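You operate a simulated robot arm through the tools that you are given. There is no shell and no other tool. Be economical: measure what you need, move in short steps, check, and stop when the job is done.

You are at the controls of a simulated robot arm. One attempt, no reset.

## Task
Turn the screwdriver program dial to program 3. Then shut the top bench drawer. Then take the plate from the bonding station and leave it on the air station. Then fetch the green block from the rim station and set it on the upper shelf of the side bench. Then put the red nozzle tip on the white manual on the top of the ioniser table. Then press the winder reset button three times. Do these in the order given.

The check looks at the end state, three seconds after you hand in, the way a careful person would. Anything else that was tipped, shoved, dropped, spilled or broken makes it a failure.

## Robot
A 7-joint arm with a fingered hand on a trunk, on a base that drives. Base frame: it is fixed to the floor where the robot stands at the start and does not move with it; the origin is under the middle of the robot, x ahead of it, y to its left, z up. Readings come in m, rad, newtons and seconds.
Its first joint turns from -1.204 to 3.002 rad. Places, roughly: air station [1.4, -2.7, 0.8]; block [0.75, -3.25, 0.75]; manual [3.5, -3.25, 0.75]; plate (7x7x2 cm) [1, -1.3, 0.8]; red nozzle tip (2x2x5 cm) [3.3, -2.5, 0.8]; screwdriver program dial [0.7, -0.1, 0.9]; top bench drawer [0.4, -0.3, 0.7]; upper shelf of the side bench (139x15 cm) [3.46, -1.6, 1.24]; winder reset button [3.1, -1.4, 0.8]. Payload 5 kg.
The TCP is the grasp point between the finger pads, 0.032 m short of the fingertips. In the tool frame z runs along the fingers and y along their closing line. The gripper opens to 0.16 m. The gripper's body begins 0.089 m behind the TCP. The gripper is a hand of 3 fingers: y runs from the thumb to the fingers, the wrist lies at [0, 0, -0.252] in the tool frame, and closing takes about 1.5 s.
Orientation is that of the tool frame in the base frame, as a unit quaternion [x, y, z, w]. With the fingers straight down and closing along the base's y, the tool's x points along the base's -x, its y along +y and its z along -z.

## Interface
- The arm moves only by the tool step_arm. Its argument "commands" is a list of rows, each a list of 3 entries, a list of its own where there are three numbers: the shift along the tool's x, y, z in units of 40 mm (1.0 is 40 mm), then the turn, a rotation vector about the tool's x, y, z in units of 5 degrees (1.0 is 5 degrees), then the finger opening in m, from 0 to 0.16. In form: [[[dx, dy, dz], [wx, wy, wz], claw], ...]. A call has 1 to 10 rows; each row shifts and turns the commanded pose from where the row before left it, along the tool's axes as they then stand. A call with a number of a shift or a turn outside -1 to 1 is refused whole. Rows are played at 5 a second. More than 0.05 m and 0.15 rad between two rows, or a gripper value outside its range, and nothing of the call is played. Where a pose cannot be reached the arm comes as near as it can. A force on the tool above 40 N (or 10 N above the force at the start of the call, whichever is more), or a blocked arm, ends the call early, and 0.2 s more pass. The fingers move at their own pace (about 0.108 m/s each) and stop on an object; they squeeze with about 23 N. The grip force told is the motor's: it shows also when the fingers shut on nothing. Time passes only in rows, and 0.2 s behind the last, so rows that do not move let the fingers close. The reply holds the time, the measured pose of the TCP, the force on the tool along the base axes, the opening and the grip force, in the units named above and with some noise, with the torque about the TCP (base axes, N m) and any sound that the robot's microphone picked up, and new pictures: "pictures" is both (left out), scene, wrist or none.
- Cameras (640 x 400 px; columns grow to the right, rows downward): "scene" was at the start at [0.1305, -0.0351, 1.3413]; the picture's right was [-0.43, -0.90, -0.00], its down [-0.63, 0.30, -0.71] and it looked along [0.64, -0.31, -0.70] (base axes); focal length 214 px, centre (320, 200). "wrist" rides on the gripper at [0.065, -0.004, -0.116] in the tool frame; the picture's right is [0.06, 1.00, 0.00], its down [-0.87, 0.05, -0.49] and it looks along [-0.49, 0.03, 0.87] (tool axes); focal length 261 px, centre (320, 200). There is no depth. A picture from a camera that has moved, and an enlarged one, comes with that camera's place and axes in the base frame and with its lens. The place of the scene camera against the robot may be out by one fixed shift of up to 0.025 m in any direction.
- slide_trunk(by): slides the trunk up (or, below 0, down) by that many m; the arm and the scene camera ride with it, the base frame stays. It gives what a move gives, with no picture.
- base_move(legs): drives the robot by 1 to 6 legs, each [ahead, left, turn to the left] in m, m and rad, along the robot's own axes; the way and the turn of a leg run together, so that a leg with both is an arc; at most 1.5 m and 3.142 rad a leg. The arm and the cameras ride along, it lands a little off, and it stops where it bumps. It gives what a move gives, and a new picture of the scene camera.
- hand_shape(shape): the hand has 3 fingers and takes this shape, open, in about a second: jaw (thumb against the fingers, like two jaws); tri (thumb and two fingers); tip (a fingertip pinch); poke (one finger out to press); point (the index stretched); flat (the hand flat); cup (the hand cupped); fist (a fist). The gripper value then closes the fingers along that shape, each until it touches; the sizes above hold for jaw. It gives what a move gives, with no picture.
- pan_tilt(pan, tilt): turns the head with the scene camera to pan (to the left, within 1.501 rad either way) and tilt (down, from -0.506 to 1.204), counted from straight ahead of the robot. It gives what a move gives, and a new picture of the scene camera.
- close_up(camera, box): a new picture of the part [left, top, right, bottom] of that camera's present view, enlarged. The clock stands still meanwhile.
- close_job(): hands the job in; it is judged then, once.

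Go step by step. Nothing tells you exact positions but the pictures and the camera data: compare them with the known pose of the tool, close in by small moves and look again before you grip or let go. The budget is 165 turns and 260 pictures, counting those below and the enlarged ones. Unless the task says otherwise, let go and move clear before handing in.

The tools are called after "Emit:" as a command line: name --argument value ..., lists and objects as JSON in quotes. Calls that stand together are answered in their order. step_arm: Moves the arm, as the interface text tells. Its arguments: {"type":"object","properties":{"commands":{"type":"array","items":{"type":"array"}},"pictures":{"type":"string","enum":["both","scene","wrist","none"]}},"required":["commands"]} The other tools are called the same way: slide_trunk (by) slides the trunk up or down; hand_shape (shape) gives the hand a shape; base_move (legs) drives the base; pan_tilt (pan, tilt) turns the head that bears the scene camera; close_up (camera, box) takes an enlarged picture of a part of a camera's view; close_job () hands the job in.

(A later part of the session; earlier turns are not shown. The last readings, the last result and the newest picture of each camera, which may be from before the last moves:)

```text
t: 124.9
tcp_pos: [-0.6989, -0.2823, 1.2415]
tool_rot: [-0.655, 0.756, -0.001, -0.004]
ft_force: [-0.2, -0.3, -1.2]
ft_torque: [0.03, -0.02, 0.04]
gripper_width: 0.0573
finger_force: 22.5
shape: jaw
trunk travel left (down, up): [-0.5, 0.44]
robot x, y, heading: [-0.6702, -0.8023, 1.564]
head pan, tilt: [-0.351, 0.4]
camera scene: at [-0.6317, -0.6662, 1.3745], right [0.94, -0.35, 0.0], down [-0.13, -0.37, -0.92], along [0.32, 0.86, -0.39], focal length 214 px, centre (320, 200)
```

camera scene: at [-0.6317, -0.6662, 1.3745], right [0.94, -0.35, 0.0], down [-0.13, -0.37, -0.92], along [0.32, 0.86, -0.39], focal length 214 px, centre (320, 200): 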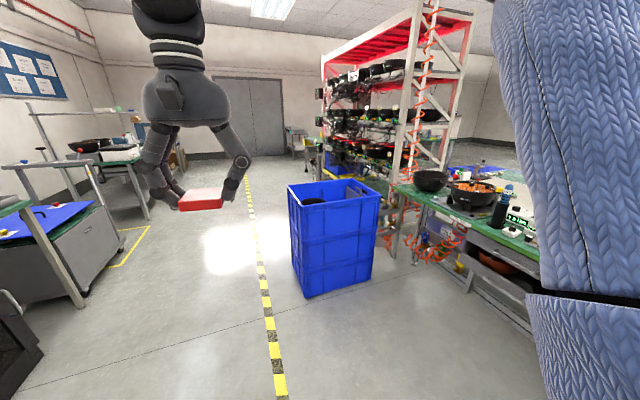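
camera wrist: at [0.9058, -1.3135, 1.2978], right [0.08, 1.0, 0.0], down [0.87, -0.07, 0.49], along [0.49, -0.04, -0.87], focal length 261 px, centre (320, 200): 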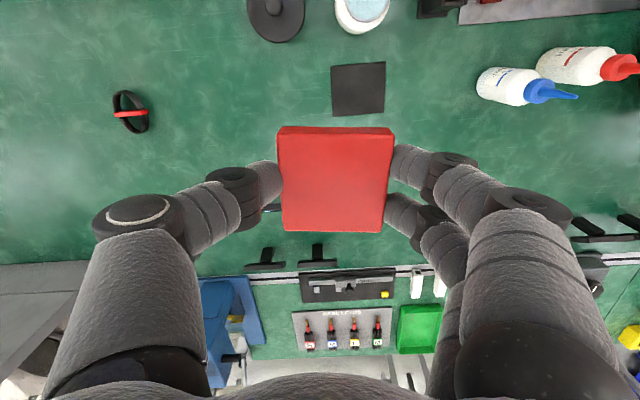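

A red-shelved rack adjoins the bench's left end, so the way round is past it. I drive on 3.4 m and look to the right.

Emit:
base_move --legs '[[1.5, 0, 0], [1.5, 0, 0], [0.4, 0, 0]]'

Emit:
pan_tilt --pan -0.5 --tilt 0.4

```text
t: 141.5
tcp_pos: [-0.6645, 3.1376, 1.2411]
tool_rot: [-0.652, 0.758, -0.002, -0.003]
ft_force: [0.2, 0.6, -0.5]
ft_torque: [-0.02, 0.02, 0.0]
gripper_width: 0.0571
finger_force: 23.3
shape: jaw
trunk travel left (down, up): [-0.5, 0.44]
robot x, y, heading: [-0.6374, 2.6133, 1.562]
head pan, tilt: [-0.351, 0.4]
camera scene: at [-0.5985, 2.7539, 1.3744], right [0.94, -0.35, 0.0], down [-0.14, -0.36, -0.92], along [0.33, 0.86, -0.39], focal length 214 px, centre (320, 200)
```

scene: 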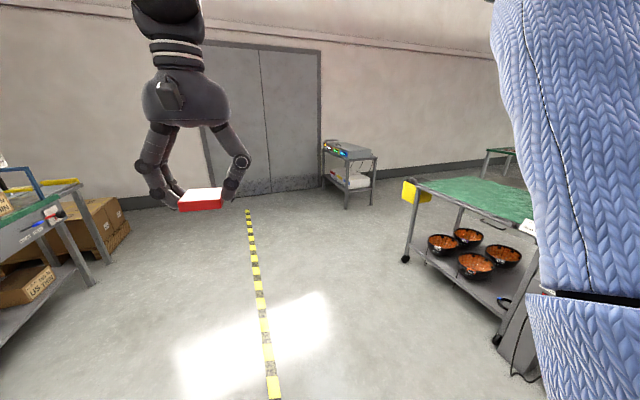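

```text
t: 142.2
tcp_pos: [-0.6627, 3.1373, 1.2402]
tool_rot: [-0.653, 0.757, -0.002, -0.003]
ft_force: [0.1, -0.6, 0.6]
ft_torque: [0.02, 0.03, -0.01]
gripper_width: 0.0568
finger_force: 23.4
shape: jaw
trunk travel left (down, up): [-0.5, 0.44]
robot x, y, heading: [-0.634, 2.6184, 1.56]
head pan, tilt: [-0.499, 0.4]
camera scene: at [-0.5861, 2.747, 1.3745], right [0.87, -0.49, 0.0], down [-0.19, -0.34, -0.92], along [0.45, 0.8, -0.39], focal length 214 px, centre (320, 200)
```

scene: 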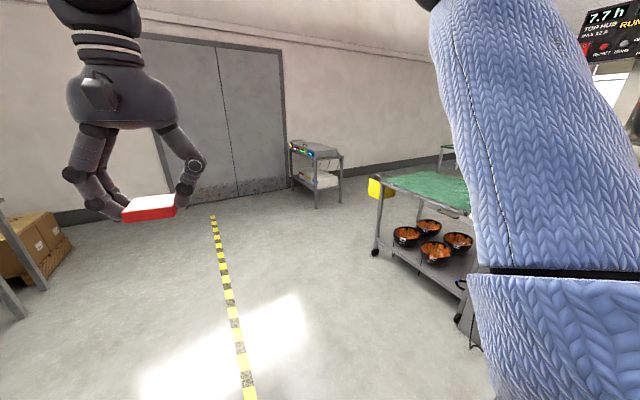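

A trolley stands at the right (y 3.2–4.1). I drive beyond it to y≈5 and turn to face +x.

Emit:
base_move --legs '[[1.2, 0, 0], [1.15, 0, 0], [0, 0, -1.56]]'

Emit:
pan_tilt --pan 0.0 --tilt 0.4

```text
t: 157.6
tcp_pos: [-0.0849, 5.0016, 1.2413]
tool_rot: [0.075, 0.997, 0.003, -0.003]
ft_force: [1.4, 0.1, 0.4]
ft_torque: [0.01, -0.01, -0.03]
gripper_width: 0.0573
finger_force: 23.2
shape: jaw
trunk travel left (down, up): [-0.5, 0.44]
robot x, y, heading: [-0.6087, 4.9779, -0.009]
head pan, tilt: [-0.499, 0.4]
camera scene: at [-0.4687, 4.9313, 1.3745], right [-0.49, -0.87, 0.0], down [-0.34, 0.19, -0.92], along [0.8, -0.45, -0.39], focal length 214 px, centre (320, 200)
```

scene: 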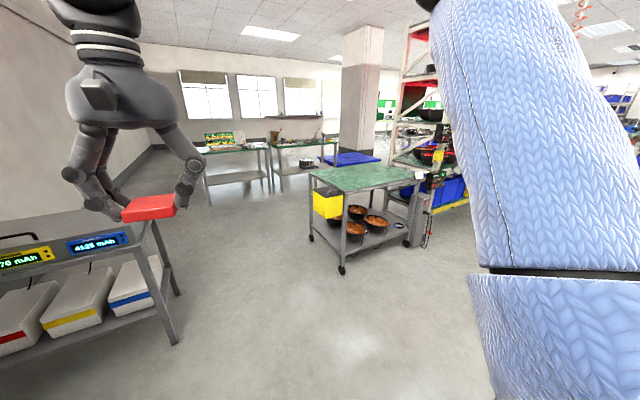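

```text
t: 158.5
tcp_pos: [-0.0849, 5.0005, 1.2411]
tool_rot: [0.076, 0.997, 0.001, -0.002]
ft_force: [0.3, 0.1, -0.6]
ft_torque: [-0.01, -0.01, 0.0]
gripper_width: 0.0571
finger_force: 22.9
shape: jaw
trunk travel left (down, up): [-0.5, 0.44]
robot x, y, heading: [-0.6036, 4.9794, -0.01]
head pan, tilt: [0.0, 0.4]
camera scene: at [-0.4568, 4.9756, 1.3745], right [-0.01, -1.0, 0.0], down [-0.39, 0.01, -0.92], along [0.92, -0.01, -0.39], focal length 214 px, centre (320, 200)
```

scene: 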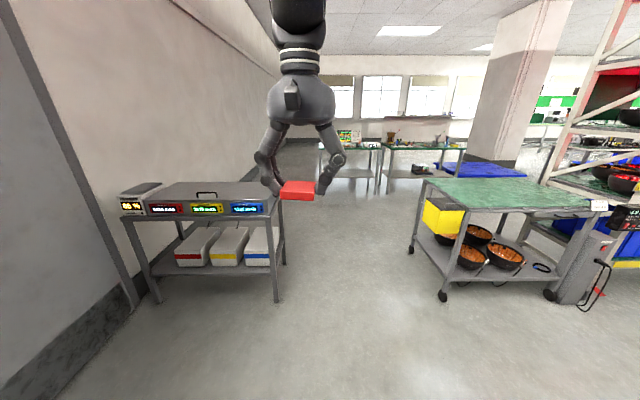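

The gap between charger table (y>5.33) and trolley (y<4.0) is 1.3 m wide. I centre on y≈4.68 and drive through to x≈2.2, then turn to face -y.

Emit:
base_move --legs '[[0, -0.3, 0.01], [1.4, 0, 0], [1.3, 0, 0], [0, 0, -1.57]]'

Emit:
pan_tilt --pan 0.35 --tilt 0.4

```text
t: 177.1
tcp_pos: [2.1345, 4.169, 1.2413]
tool_rot: [0.746, 0.666, 0.004, -0.001]
ft_force: [0.0, 0.3, -0.1]
ft_torque: [0.02, -0.02, 0.01]
gripper_width: 0.057
finger_force: 22.7
shape: jaw
trunk travel left (down, up): [-0.5, 0.44]
robot x, y, heading: [2.0895, 4.6884, -1.544]
head pan, tilt: [0.0, 0.4]
camera scene: at [2.102, 4.5474, 1.3745], right [-1.0, -0.02, 0.0], down [-0.01, 0.39, -0.92], along [0.02, -0.92, -0.39], focal length 214 px, centre (320, 200)
```

scene: 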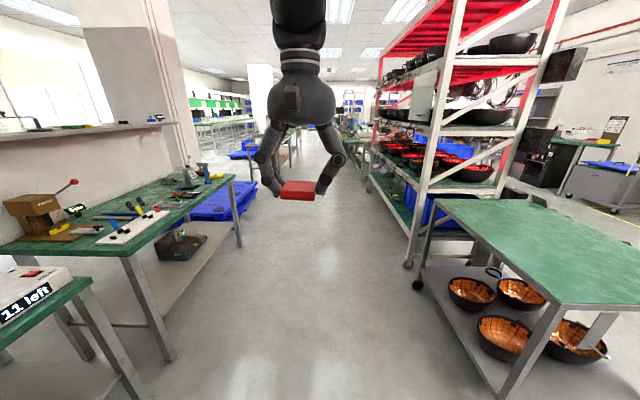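

```text
t: 177.9
tcp_pos: [2.1351, 4.1697, 1.2414]
tool_rot: [0.746, 0.665, 0.003, -0.002]
ft_force: [-0.2, -0.2, -0.4]
ft_torque: [-0.02, -0.04, 0.02]
gripper_width: 0.0569
finger_force: 22.5
shape: jaw
trunk travel left (down, up): [-0.5, 0.44]
robot x, y, heading: [2.0932, 4.6892, -1.551]
head pan, tilt: [0.351, 0.4]
camera scene: at [2.1338, 4.5537, 1.3745], right [-0.93, -0.37, 0.0], down [-0.14, 0.36, -0.92], along [0.34, -0.86, -0.39], focal length 214 px, centre (320, 200)
```

scene: 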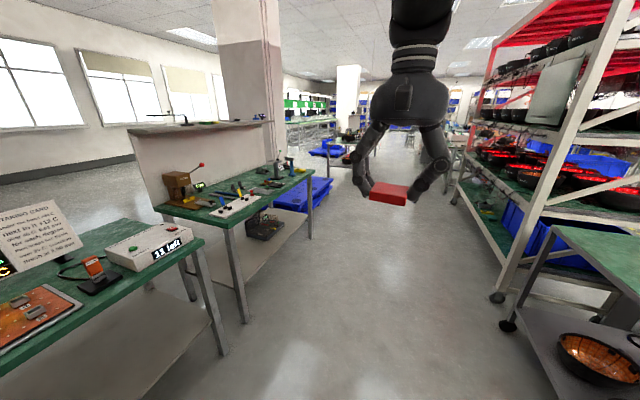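

The far aisle is free between x≈1.25 and 3.0. I drive down it 4.5 m.

Emit:
base_move --legs '[[0, 0, -0.02], [1.5, 0, 0], [1.5, 0, 0], [1.5, 0, 0]]'

Emit:
pan_tilt --pan 0.0 --tilt 0.4

Emit:
pan_tilt --pan 0.7 --tilt 0.3

```text
t: 199.7
tcp_pos: [2.1251, -0.3236, 1.2413]
tool_rot: [0.754, 0.657, 0.003, -0.001]
ft_force: [0.0, -0.4, -0.7]
ft_torque: [0.03, -0.02, -0.01]
gripper_width: 0.0571
finger_force: 23.2
shape: jaw
trunk travel left (down, up): [-0.5, 0.44]
robot x, y, heading: [2.0968, 0.1975, -1.577]
head pan, tilt: [0.351, 0.4]
camera scene: at [2.1335, 0.0608, 1.3745], right [-0.94, -0.34, 0.0], down [-0.13, 0.37, -0.92], along [0.32, -0.87, -0.39], focal length 214 px, centre (320, 200)
```

scene: 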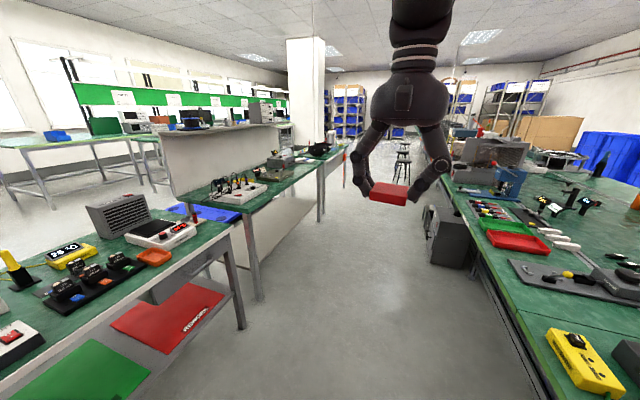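

```text
t: 200.5
tcp_pos: [2.1259, -0.3231, 1.2418]
tool_rot: [0.754, 0.656, 0.003, -0.002]
ft_force: [0.7, 0.2, -1.5]
ft_torque: [-0.02, -0.02, 0.01]
gripper_width: 0.057
finger_force: 23.2
shape: jaw
trunk travel left (down, up): [-0.5, 0.44]
robot x, y, heading: [2.0956, 0.197, -1.574]
head pan, tilt: [0.0, 0.4]
camera scene: at [2.1018, 0.0554, 1.3745], right [-1.0, 0.0, 0.0], down [0.0, 0.39, -0.92], along [0.0, -0.92, -0.39], focal length 214 px, centre (320, 200)
```

scene: 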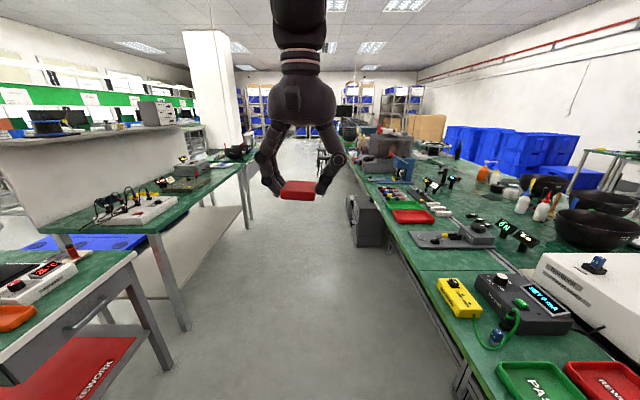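

```text
t: 201.6
tcp_pos: [2.1247, -0.3241, 1.2409]
tool_rot: [0.754, 0.656, 0.003, -0.001]
ft_force: [0.0, 0.0, -0.7]
ft_torque: [0.01, -0.02, 0.03]
gripper_width: 0.0568
finger_force: 23.2
shape: jaw
trunk travel left (down, up): [-0.5, 0.44]
robot x, y, heading: [2.0938, 0.1972, -1.57]
head pan, tilt: [0.7, 0.3]
camera scene: at [2.1618, 0.0766, 1.3838], right [-0.77, -0.64, 0.0], down [-0.19, 0.23, -0.96], along [0.61, -0.73, -0.3], focal length 214 px, centre (320, 200)
```

scene: 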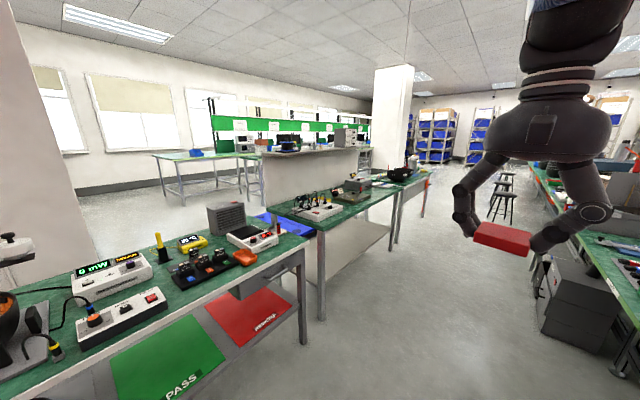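

I'm in the far aisle between the main bench's rear edge (x≈1.75) and the winder/ioniser benches (x≥2.9). I drive on to y≈-2.4 and look at the air station.

Emit:
base_move --legs '[[1.3, 0.15, 0], [1.2, 0, 0]]'

Emit:
pan_tilt --pan -0.4 --tilt 0.55

Emit:
pan_tilt --pan 0.8 --tilt 0.5

```text
t: 213.9
tcp_pos: [2.2797, -2.83, 1.2409]
tool_rot: [0.755, 0.656, 0.003, -0.002]
ft_force: [-1.3, 0.2, -0.6]
ft_torque: [0.03, 0.0, -0.01]
gripper_width: 0.057
finger_force: 22.8
shape: jaw
trunk travel left (down, up): [-0.5, 0.44]
robot x, y, heading: [2.2468, -2.3121, -1.571]
head pan, tilt: [0.7, 0.3]
camera scene: at [2.3161, -2.4298, 1.3837], right [-0.77, -0.64, 0.0], down [-0.19, 0.23, -0.96], along [0.61, -0.73, -0.3], focal length 214 px, centre (320, 200)
```

scene: 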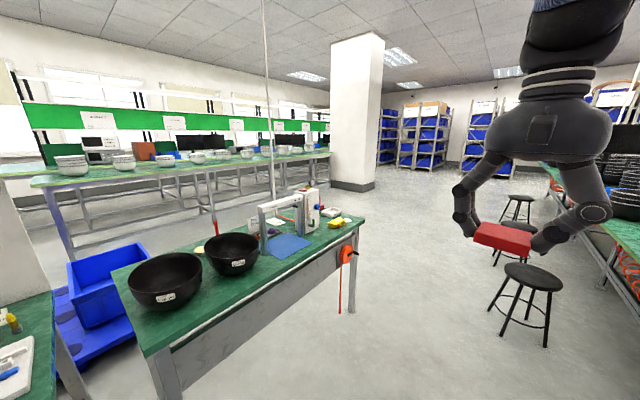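

```text
t: 215.2
tcp_pos: [2.2787, -2.8299, 1.2414]
tool_rot: [0.755, 0.656, 0.004, -0.001]
ft_force: [0.6, 0.3, -0.8]
ft_torque: [-0.01, 0.03, 0.02]
gripper_width: 0.0571
finger_force: 22.8
shape: jaw
trunk travel left (down, up): [-0.5, 0.44]
robot x, y, heading: [2.2488, -2.3087, -1.575]
head pan, tilt: [-0.4, 0.55]
camera scene: at [2.2211, -2.4406, 1.3608], right [-0.92, 0.39, 0.0], down [0.2, 0.48, -0.85], along [-0.33, -0.79, -0.52], focal length 214 px, centre (320, 200)
```

scene: 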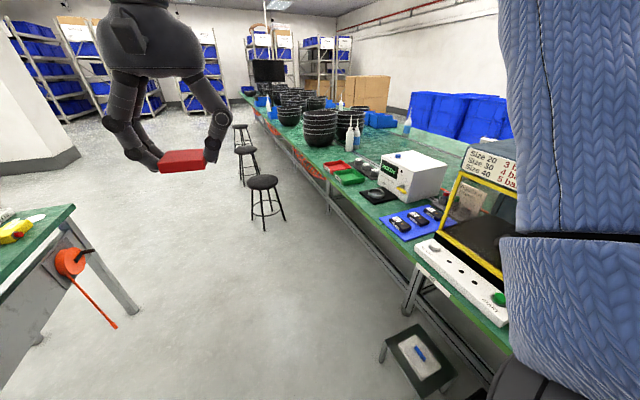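

```text
t: 216.6
tcp_pos: [2.2789, -2.8288, 1.2414]
tool_rot: [0.755, 0.656, 0.005, -0.001]
ft_force: [0.4, -0.5, 0.4]
ft_torque: [-0.02, 0.03, 0.01]
gripper_width: 0.0569
finger_force: 23.0
shape: jaw
trunk travel left (down, up): [-0.5, 0.44]
robot x, y, heading: [2.2493, -2.3078, -1.569]
head pan, tilt: [0.799, 0.499]
camera scene: at [2.3212, -2.4214, 1.3654], right [-0.7, -0.72, 0.0], down [-0.34, 0.33, -0.88], along [0.63, -0.61, -0.48], focal length 214 px, centre (320, 200)
```

scene: 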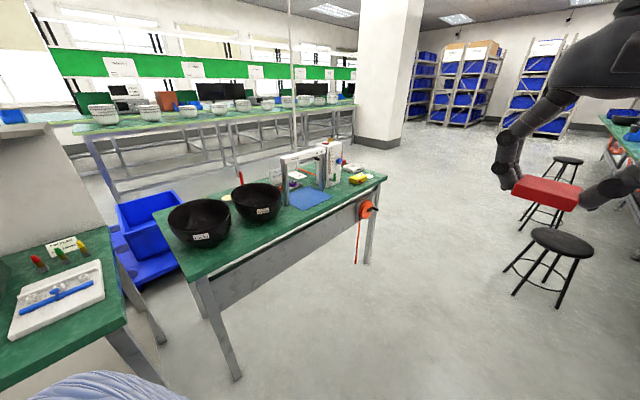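

The far side carries a case with yellow frame, mats and meters near the air station. I step back a little and turn to face that bench.

Emit:
base_move --legs '[[0.3, 0.1, 0], [0, 0, -1.57]]'

Emit:
pan_tilt --pan 0.0 --tilt 0.65

Emit:
pan_tilt --pan 0.5 --tilt 0.65

```text
t: 222.6
tcp_pos: [1.8294, -2.6384, 1.2419]
tool_rot: [0.998, -0.068, 0.003, 0.0]
ft_force: [0.3, 0.2, 0.1]
ft_torque: [-0.02, -0.04, 0.0]
gripper_width: 0.0571
finger_force: 22.9
shape: jaw
trunk travel left (down, up): [-0.5, 0.44]
robot x, y, heading: [2.3487, -2.608, -3.139]
head pan, tilt: [0.799, 0.499]
camera scene: at [2.2435, -2.6721, 1.3654], right [-0.72, 0.7, 0.0], down [0.33, 0.34, -0.88], along [-0.61, -0.63, -0.48], focal length 214 px, centre (320, 200)
```

scene: 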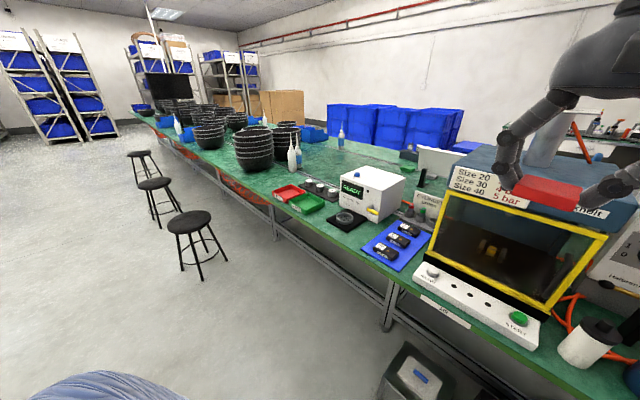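

```text
t: 223.7
tcp_pos: [1.8299, -2.6383, 1.241]
tool_rot: [0.998, -0.068, 0.004, 0.001]
ft_force: [-0.1, 0.0, 0.1]
ft_torque: [0.02, 0.0, -0.03]
gripper_width: 0.0568
finger_force: 23.0
shape: jaw
trunk travel left (down, up): [-0.5, 0.44]
robot x, y, heading: [2.3502, -2.6054, -3.139]
head pan, tilt: [0.0, 0.649]
camera scene: at [2.2199, -2.6071, 1.352], right [0.0, 1.0, 0.0], down [0.6, 0.0, -0.8], along [-0.8, 0.0, -0.6], focal length 214 px, centre (320, 200)
```

scene: 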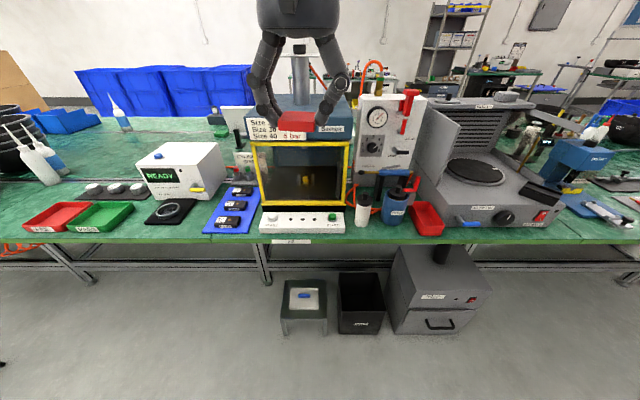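

```text
t: 224.6
tcp_pos: [1.8283, -2.639, 1.2416]
tool_rot: [0.998, -0.068, 0.004, 0.001]
ft_force: [-0.1, 0.0, -1.5]
ft_torque: [0.04, -0.02, -0.01]
gripper_width: 0.0571
finger_force: 23.1
shape: jaw
trunk travel left (down, up): [-0.5, 0.44]
robot x, y, heading: [2.3515, -2.6051, -3.139]
head pan, tilt: [0.499, 0.649]
camera scene: at [2.2305, -2.6485, 1.352], right [-0.48, 0.88, 0.0], down [0.53, 0.29, -0.8], along [-0.7, -0.38, -0.6], focal length 214 px, centre (320, 200)
```

scene: 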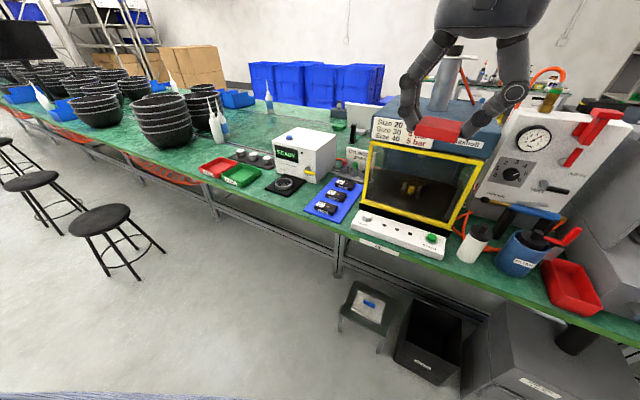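

I enlarge the machine in front and its bench label.

Emit:
close_up --camera "scene" --box '[340, 120, 520, 270]'

Emit:
pan_tilt --pan 0.0 --tilt 0.75

Emit:
close_up --camera "scene" --box '[130, 80, 450, 240]'

```text
2.67 times, centred on (430, 195) of scene
camera zoom: at [2.2305, -2.6485, 1.352], right [-0.48, 0.88, 0.0], down [0.53, 0.29, -0.8], along [-0.7, -0.38, -0.6], focal length 572 px, centre (27, 213)
```

zoom: 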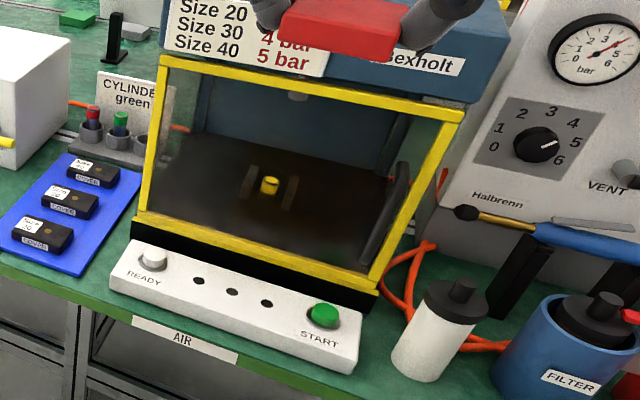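

```text
t: 225.6
tcp_pos: [1.8294, -2.6377, 1.2409]
tool_rot: [0.998, -0.068, 0.003, 0.001]
ft_force: [0.1, 0.4, -0.2]
ft_torque: [-0.03, -0.01, 0.0]
gripper_width: 0.0568
finger_force: 23.0
shape: jaw
trunk travel left (down, up): [-0.5, 0.44]
robot x, y, heading: [2.3542, -2.6099, -3.144]
head pan, tilt: [0.0, 0.75]
camera scene: at [2.2239, -2.6071, 1.3434], right [0.0, 1.0, 0.0], down [0.68, 0.0, -0.73], along [-0.73, 0.0, -0.68], focal length 214 px, centre (320, 200)
```

scene: 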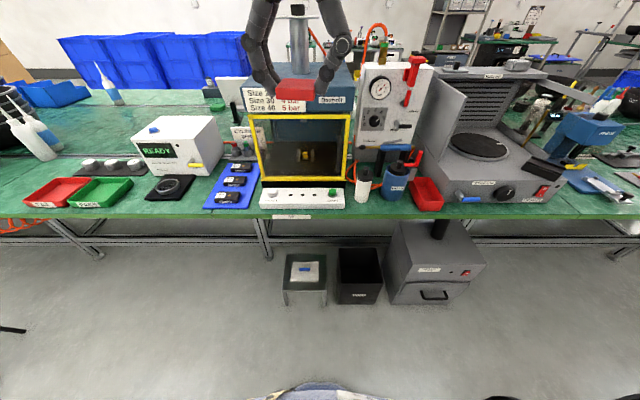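

```text
2.00 times, centred on (290, 160) of scene
camera zoom: at [2.2239, -2.6071, 1.3434], right [0.0, 1.0, 0.0], down [0.68, 0.0, -0.73], along [-0.73, 0.0, -0.68], focal length 429 px, centre (380, 280)
```

zoom: 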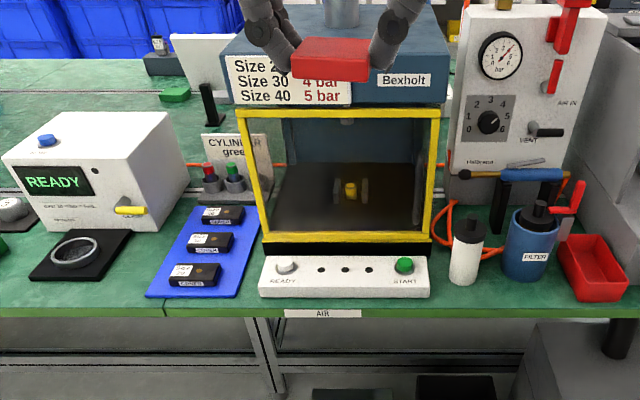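

The bench section is labelled AIR (label at y≈-2.70; bench from x≈1.08 to 1.75). The machine fills its middle, so I need a free patch of bench top in that section; I check the wrist view.

Emit:
close_up --camera "wrist" --box '[0, 0, 640, 400]'

Emit:
close_up --camera "scene" --box '[190, 150, 310, 225]'

Emit:
close_up --camera "scene" --box '[330, 140, 450, 225]'

```text
1.00 times, centred on (320, 200) of wrist
camera zoom: at [1.8919, -2.6434, 1.3587], right [-0.07, -1.0, 0.0], down [-0.87, 0.07, 0.49], along [-0.48, 0.03, -0.87], focal length 261 px, centre (320, 200)
```

zoom: 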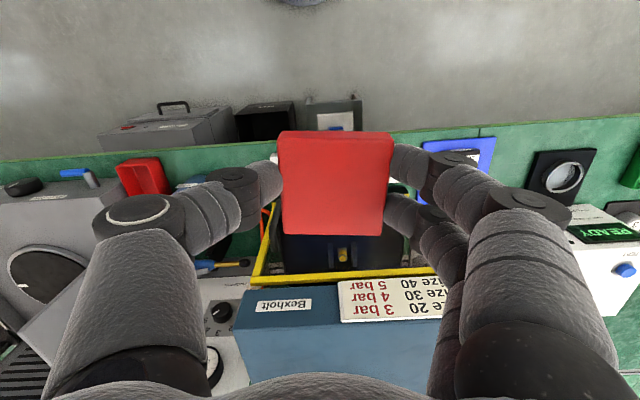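

```text
5.33 times, centred on (250, 188) of scene
camera zoom: at [2.2239, -2.6071, 1.3434], right [0.0, 1.0, 0.0], down [0.68, 0.0, -0.73], along [-0.73, 0.0, -0.68], focal length 1144 px, centre (693, 267)
```

zoom: 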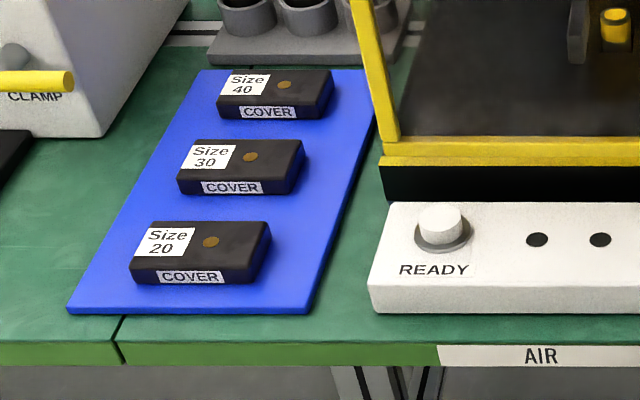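

```text
4.71 times, centred on (390, 182) of scene
camera zoom: at [2.2239, -2.6071, 1.3434], right [0.0, 1.0, 0.0], down [0.68, 0.0, -0.73], along [-0.73, 0.0, -0.68], focal length 1009 px, centre (-9, 282)
```

zoom: 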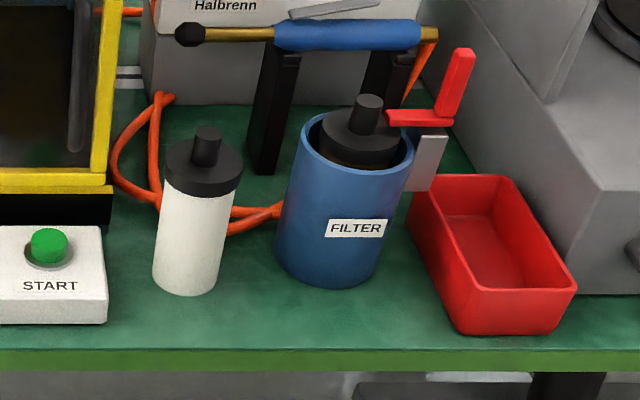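

Little free bench remains near the AIR label; the chamber with the open-looking yellow frame is at the very spot (1.4, -2.7). I lower the trunk a bit to look into the chamber and see whether it is open.

Emit:
slide_trunk --by -0.12

Emit:
close_up --camera "scene" --box '[230, 80, 380, 200]'

Emit:
close_up --camera "wrist" --box '[230, 200, 450, 330]'

```text
t: 227.1
tcp_pos: [1.8293, -2.6385, 1.1221]
tool_rot: [0.998, -0.068, 0.004, 0.0]
ft_force: [-0.7, -0.8, -0.2]
ft_torque: [0.01, 0.02, 0.01]
gripper_width: 0.057
finger_force: 23.0
shape: jaw
trunk travel left (down, up): [-0.38, 0.56]
robot x, y, heading: [2.3492, -2.6091, -3.142]
head pan, tilt: [0.0, 0.75]
```

```text
3.33 times, centred on (305, 140) of scene
camera zoom: at [2.224, -2.6071, 1.2235], right [0.0, 1.0, 0.0], down [0.68, 0.0, -0.73], along [-0.73, 0.0, -0.68], focal length 715 px, centre (370, 400)
```

zoom: 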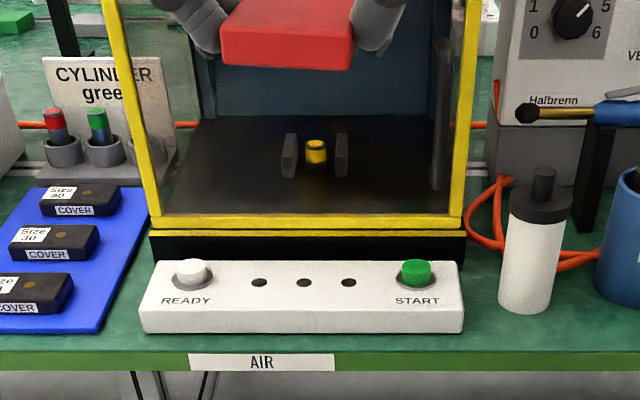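

```text
2.91 times, centred on (340, 265) of wrist
camera zoom: at [1.8921, -2.6435, 1.2389], right [-0.07, -1.0, 0.0], down [-0.87, 0.07, 0.49], along [-0.48, 0.03, -0.87], focal length 758 px, centre (262, 11)
```

zoom: 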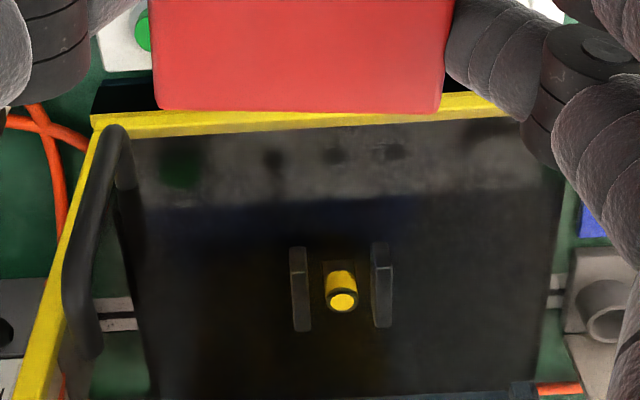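

The chamber has a closed glass door with a handle, so the plate must go on the bench top. The free lane between the gauge's black mat and the blue mat (y≈-3.07) is promising; I check the front edge for other labels there.

Emit:
pan_tilt --pan 0.75 --tilt 0.6

Emit:
close_up --camera "scene" --box '[180, 90, 460, 270]'

Emit:
pan_tilt --pan -0.5 --tilt 0.6

```text
t: 228.2
tcp_pos: [1.8294, -2.6387, 1.1202]
tool_rot: [0.998, -0.068, 0.003, 0.001]
ft_force: [-0.4, 0.1, -1.0]
ft_torque: [-0.01, 0.02, 0.03]
gripper_width: 0.0569
finger_force: 23.3
shape: jaw
trunk travel left (down, up): [-0.38, 0.56]
robot x, y, heading: [2.3518, -2.6122, -3.138]
head pan, tilt: [0.75, 0.6]
camera scene: at [2.2421, -2.6673, 1.2363], right [-0.68, 0.73, 0.0], down [0.41, 0.39, -0.82], along [-0.6, -0.56, -0.57], focal length 214 px, centre (320, 200)
```

scene: 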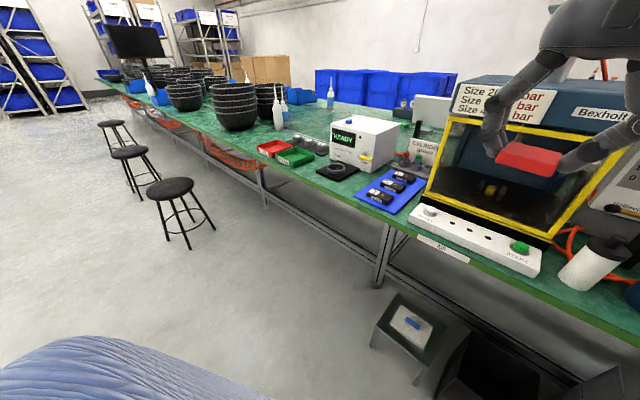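

```text
2.22 times, centred on (320, 180) of scene
camera zoom: at [2.2421, -2.6673, 1.2363], right [-0.68, 0.73, 0.0], down [0.41, 0.39, -0.82], along [-0.6, -0.56, -0.57], focal length 477 px, centre (320, 244)
```

zoom: 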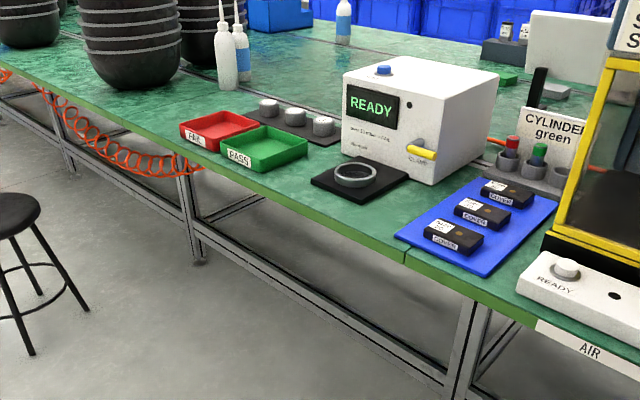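

```text
t: 229.6
tcp_pos: [1.8301, -2.6388, 1.1208]
tool_rot: [0.998, -0.068, 0.003, 0.001]
ft_force: [0.1, 0.1, 0.0]
ft_torque: [0.02, 0.0, -0.02]
gripper_width: 0.0568
finger_force: 23.1
shape: jaw
trunk travel left (down, up): [-0.38, 0.56]
robot x, y, heading: [2.3496, -2.6068, -3.138]
head pan, tilt: [-0.499, 0.6]
camera scene: at [2.2291, -2.5648, 1.2363], right [0.48, 0.88, 0.0], down [0.5, -0.27, -0.82], along [-0.72, 0.39, -0.57], focal length 214 px, centre (320, 200)
```

scene: 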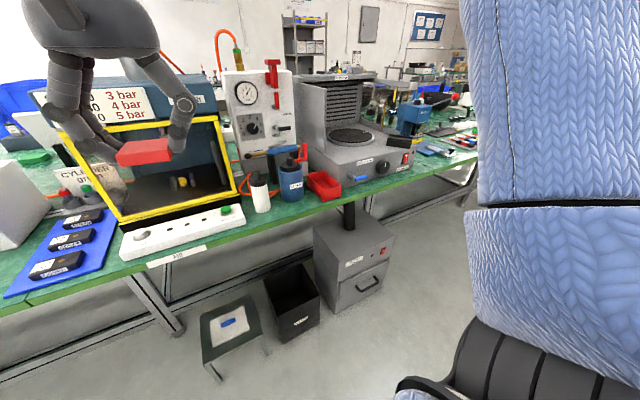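

No other label; the READY tester, covers and chamber all belong to AIR. I shift the robot 0.45 m so the free lane at y≈-3.075 is straight ahead, and square the hand.

Emit:
base_move --legs '[[0, 0.45, 0]]'

Emit:
pan_tilt --pan 0.0 --tilt 0.75

Emit:
step_arm --commands '[[[0, 0, 0], [0, 0, -0.8], 0.045], [[0, 0, 0], [0, 0, -0.76], 0.045], [[0, 0, 0], [0, 0, 0], 0.045]]' --pictures "both"

```text
t: 232.3
tcp_pos: [1.829, -3.0879, 1.1213]
tool_rot: [0.998, -0.068, 0.004, 0.001]
ft_force: [-0.6, -0.5, -0.9]
ft_torque: [0.01, 0.03, 0.01]
gripper_width: 0.0567
finger_force: 23.1
shape: jaw
trunk travel left (down, up): [-0.38, 0.56]
robot x, y, heading: [2.3489, -3.0516, -3.14]
head pan, tilt: [-0.499, 0.6]
camera scene: at [2.2295, -3.0132, 1.2363], right [0.48, 0.88, 0.0], down [0.5, -0.27, -0.83], along [-0.72, 0.39, -0.56], focal length 214 px, centre (320, 200)
```

scene: 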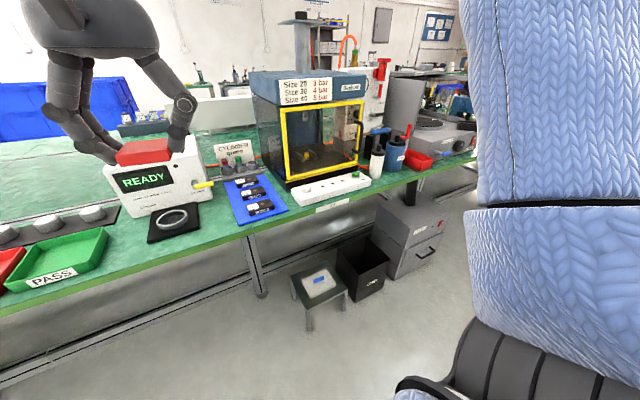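

```text
t: 233.2
tcp_pos: [1.8302, -3.0866, 1.121]
tool_rot: [0.998, -0.067, 0.003, 0.001]
ft_force: [0.4, -0.1, -0.6]
ft_torque: [0.0, 0.0, -0.02]
gripper_width: 0.057
finger_force: 23.2
shape: jaw
trunk travel left (down, up): [-0.38, 0.56]
robot x, y, heading: [2.3479, -3.0595, -3.14]
head pan, tilt: [0.0, 0.75]
camera scene: at [2.2243, -3.0549, 1.2234], right [0.0, 1.0, 0.0], down [0.68, 0.0, -0.73], along [-0.73, 0.0, -0.68], focal length 214 px, centre (320, 200)
```

scene: 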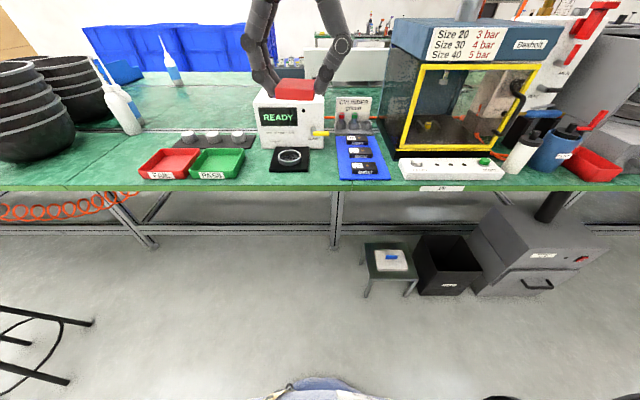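

```text
t: 234.0
tcp_pos: [1.8288, -3.0861, 1.1207]
tool_rot: [1.0, 0.0, 0.003, 0.002]
ft_force: [0.3, 0.2, -1.2]
ft_torque: [0.0, 0.02, -0.01]
gripper_width: 0.0571
finger_force: 22.9
shape: jaw
trunk travel left (down, up): [-0.38, 0.56]
robot x, y, heading: [2.3508, -3.053, -3.144]
head pan, tilt: [0.0, 0.75]
camera scene: at [2.2243, -3.055, 1.2234], right [0.0, 1.0, 0.0], down [0.68, 0.0, -0.73], along [-0.73, 0.0, -0.68], focal length 214 px, centre (320, 200)
camera wrist: at [1.8922, -3.0825, 1.2387], right [0.06, -1.0, 0.0], down [-0.87, -0.05, 0.49], along [-0.49, -0.03, -0.87], focal length 261 px, centre (320, 200)
```

scene: 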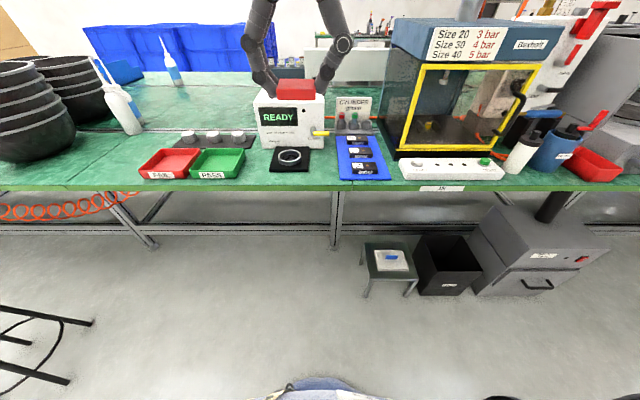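
wrist: 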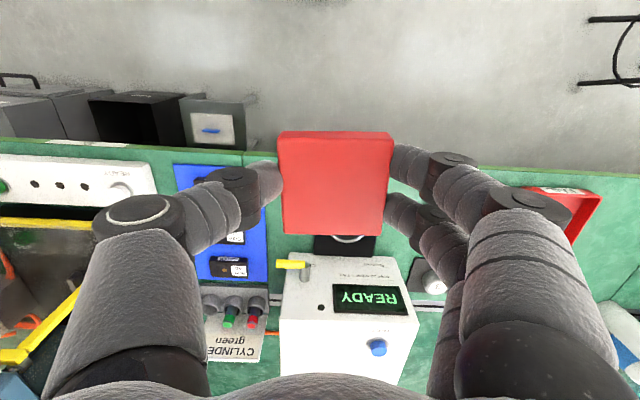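

The lane between the mats is about y -3.09…-2.995. I take an enlarged view to measure it accurately.

Emit:
close_up --camera "scene" --box '[250, 110, 410, 200]'

```text
4.00 times, centred on (330, 155) of scene
camera zoom: at [2.2243, -3.055, 1.2234], right [0.0, 1.0, 0.0], down [0.68, 0.0, -0.73], along [-0.73, 0.0, -0.68], focal length 858 px, centre (280, 380)
```

zoom: 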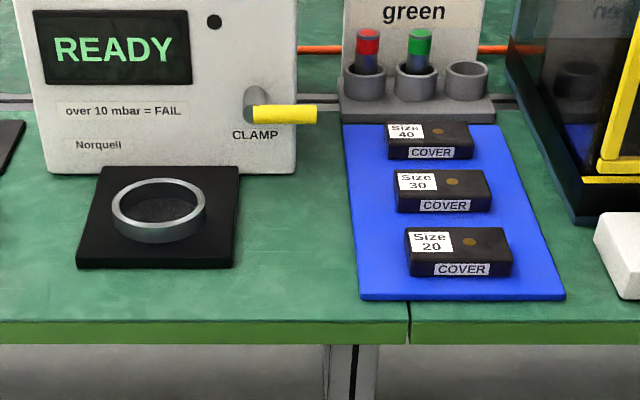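

Lane centre is y≈-3.042; I place at x≈1.62. I move above and part of the way down.

Emit:
step_arm --commands '[[[-0.87, -0.18, 0], [0, 0, 0], 0.045], [[-0.87, -0.18, 0], [0, 0, 0], 0.045], [[-0.87, -0.18, 0], [0, 0, 0], 0.045], [[-0.87, -0.18, 0], [0, 0, 0], 0.045], [[-0.87, -0.18, 0], [0, 0, 0], 0.045], [[-0.87, -0.18, 0], [0, 0, 0], 0.045], [[0, 0, 1], [0, 0, 0], 0.045], [[0, 0, 1], [0, 0, 0], 0.045], [[0, 0, 1], [0, 0, 0], 0.045], [[0, 0, 1], [0, 0, 0], 0.045]]'

Emit:
close_up --camera "scene" --box '[250, 90, 410, 190]'

```text
t: 236.2
tcp_pos: [1.6212, -3.0425, 0.9591]
tool_rot: [1.0, -0.001, 0.004, 0.002]
ft_force: [-0.2, 0.6, -0.6]
ft_torque: [-0.01, -0.02, 0.04]
gripper_width: 0.0566
finger_force: 23.0
shape: jaw
trunk travel left (down, up): [-0.38, 0.56]
robot x, y, heading: [2.3503, -3.0535, -3.142]
head pan, tilt: [0.0, 0.75]
camera scene: at [2.2234, -3.0546, 1.2233], right [0.0, 1.0, 0.0], down [0.68, 0.0, -0.73], along [-0.73, 0.0, -0.68], focal length 214 px, centre (320, 200)
camera wrist: at [1.684, -3.0389, 1.076], right [0.06, -1.0, 0.0], down [-0.87, -0.05, 0.49], along [-0.48, -0.03, -0.87], focal length 261 px, centre (320, 200)
```

scene: 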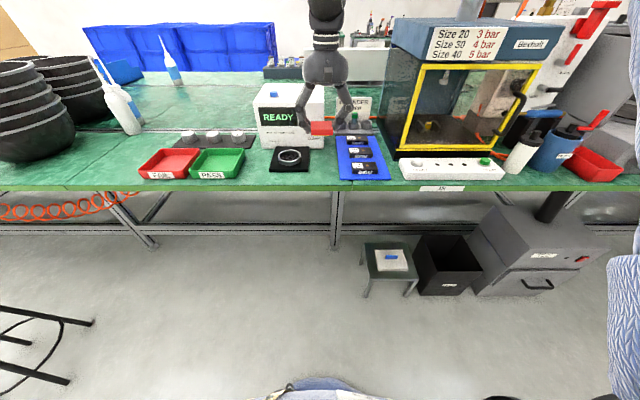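
wrist: 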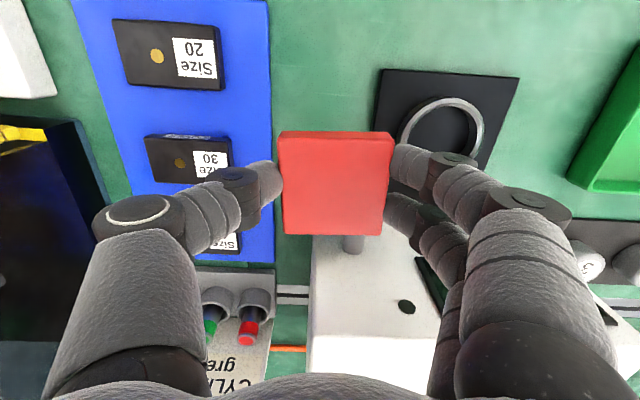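

```text
4.00 times, centred on (330, 140) of scene
camera zoom: at [2.2234, -3.0546, 1.2233], right [0.0, 1.0, 0.0], down [0.68, 0.0, -0.73], along [-0.73, 0.0, -0.68], focal length 858 px, centre (280, 440)
```

zoom: 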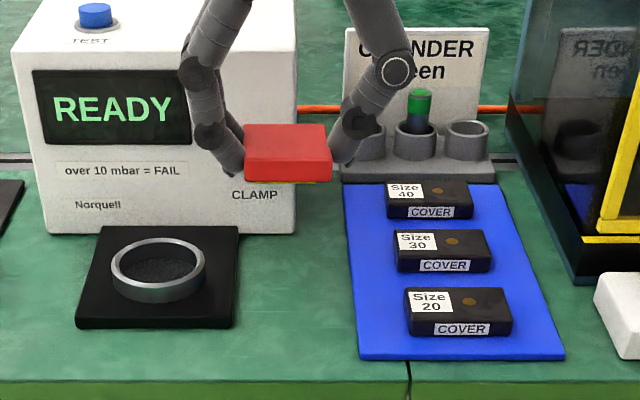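

Alignment fits: plate between the mats, clear of the clamp lever. I lower slowly until contact.

Emit:
step_arm --commands '[[[0.2, 0, 0.8], [0, 0, 0], 0.045], [[0.05, 0, 0.8], [0, 0, 0], 0.045], [[0, 0, 0.5], [0, 0, 0], 0.045], [[0, 0, 0.2], [0, 0, 0], 0.045], [[0, 0, 0.15], [0, 0, 0], 0.045], [[0, 0, 0.15], [0, 0, 0], 0.045]]'

Emit:
close_up --camera "scene" --box '[250, 100, 410, 200]'

```text
t: 237.6
tcp_pos: [1.634, -3.0444, 0.8599]
tool_rot: [1.0, -0.001, 0.001, 0.002]
ft_force: [-2.9, 6.0, 34.7]
ft_torque: [-1.48, 0.28, -0.1]
gripper_width: 0.0561
finger_force: 22.7
shape: jaw
trunk travel left (down, up): [-0.38, 0.56]
robot x, y, heading: [2.351, -3.0584, -3.136]
head pan, tilt: [0.0, 0.75]
camera scene: at [2.2261, -3.0545, 1.2244], right [0.0, 1.0, 0.0], down [0.68, 0.0, -0.73], along [-0.73, 0.0, -0.68], focal length 214 px, centre (320, 200)
camera wrist: at [1.6967, -3.0399, 0.977], right [0.06, -1.0, 0.01], down [-0.87, -0.05, 0.49], along [-0.49, -0.04, -0.87], focal length 261 px, centre (320, 200)
```

scene: 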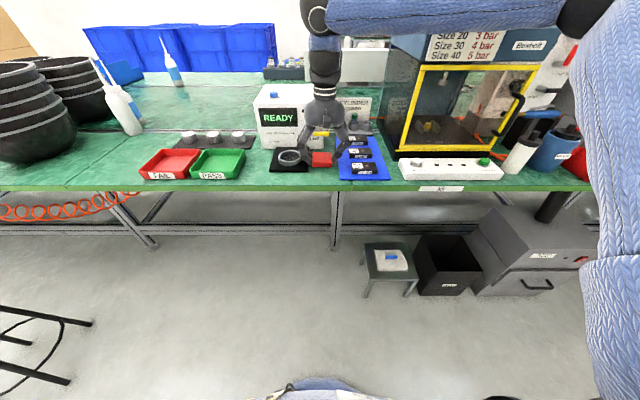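
wrist: 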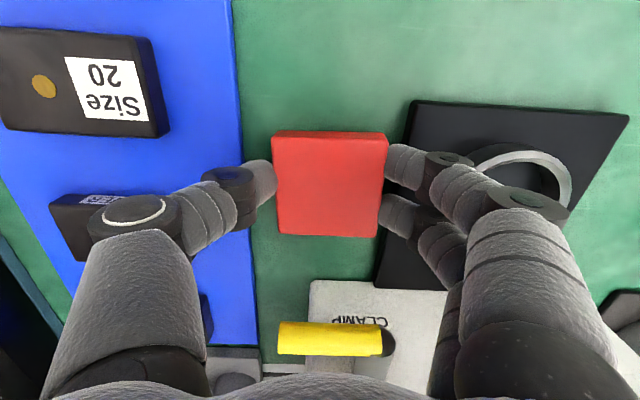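

```text
4.00 times, centred on (330, 150) of scene
camera zoom: at [2.2261, -3.0545, 1.2244], right [0.0, 1.0, 0.0], down [0.68, 0.0, -0.73], along [-0.73, 0.0, -0.68], focal length 858 px, centre (280, 400)
```

zoom: 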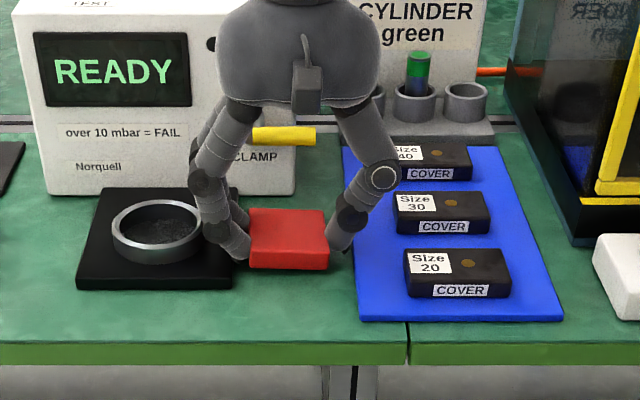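

The fingers touch the black mat's edge while the plate is a few mm above the bench. I unload by 3 mm, open gently so the plate settles, and rise.

Emit:
step_arm --commands '[[[0, -0.05, -0.08], [0, 0, 0], 0.045], [[0, 0, 0], [0, 0, 0], 0.06], [[0, 0, 0], [0, 0, 0], 0.075], [[0, 0, 0], [0, 0, 0], 0.08], [[0, 0, -0.4], [0, 0, 0], 0.085], [[0, 0, -1], [0, 0, 0], 0.085], [[0, 0, -1], [0, 0, 0], 0.085]]'

Emit:
close_up --camera "scene" --box '[250, 100, 410, 200]'

```text
t: 239.2
tcp_pos: [1.6319, -3.0421, 0.956]
tool_rot: [1.0, -0.001, 0.002, 0.001]
ft_force: [-0.2, -0.8, 0.7]
ft_torque: [0.04, 0.01, -0.02]
gripper_width: 0.0842
finger_force: 0.1
shape: jaw
trunk travel left (down, up): [-0.38, 0.56]
robot x, y, heading: [2.3521, -3.053, -3.137]
head pan, tilt: [0.0, 0.75]
camera scene: at [2.225, -3.0553, 1.2234], right [0.0, 1.0, 0.0], down [0.68, 0.0, -0.73], along [-0.73, 0.0, -0.68], focal length 214 px, centre (320, 200)
camera wrist: at [1.6954, -3.0381, 1.0734], right [0.06, -1.0, 0.0], down [-0.87, -0.05, 0.49], along [-0.49, -0.03, -0.87], focal length 261 px, centre (320, 200)
```

scene: 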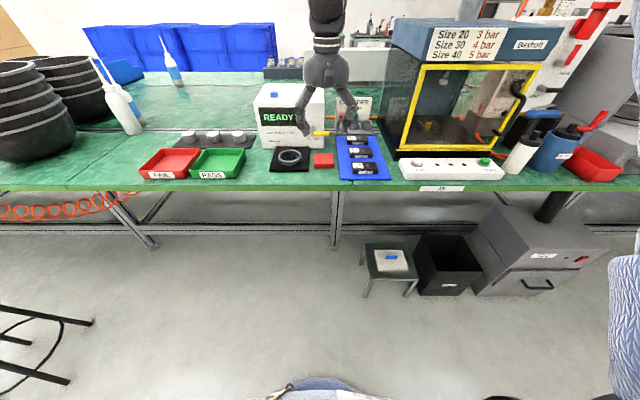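
wrist: 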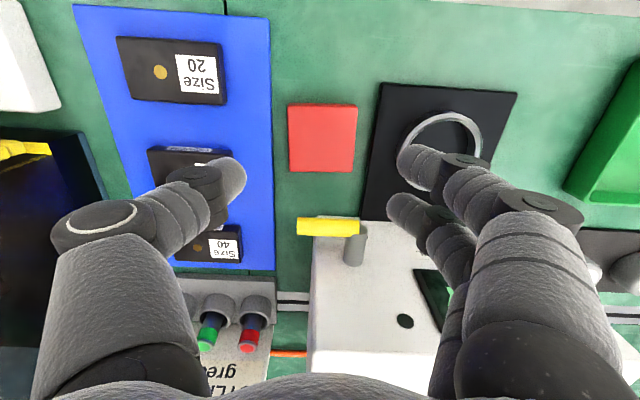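

```text
4.00 times, centred on (330, 150) of scene
camera zoom: at [2.225, -3.0553, 1.2234], right [0.0, 1.0, 0.0], down [0.68, 0.0, -0.73], along [-0.73, 0.0, -0.68], focal length 858 px, centre (280, 400)
```

zoom: 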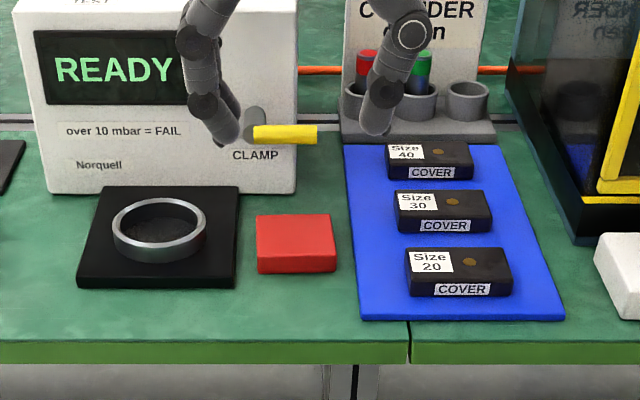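

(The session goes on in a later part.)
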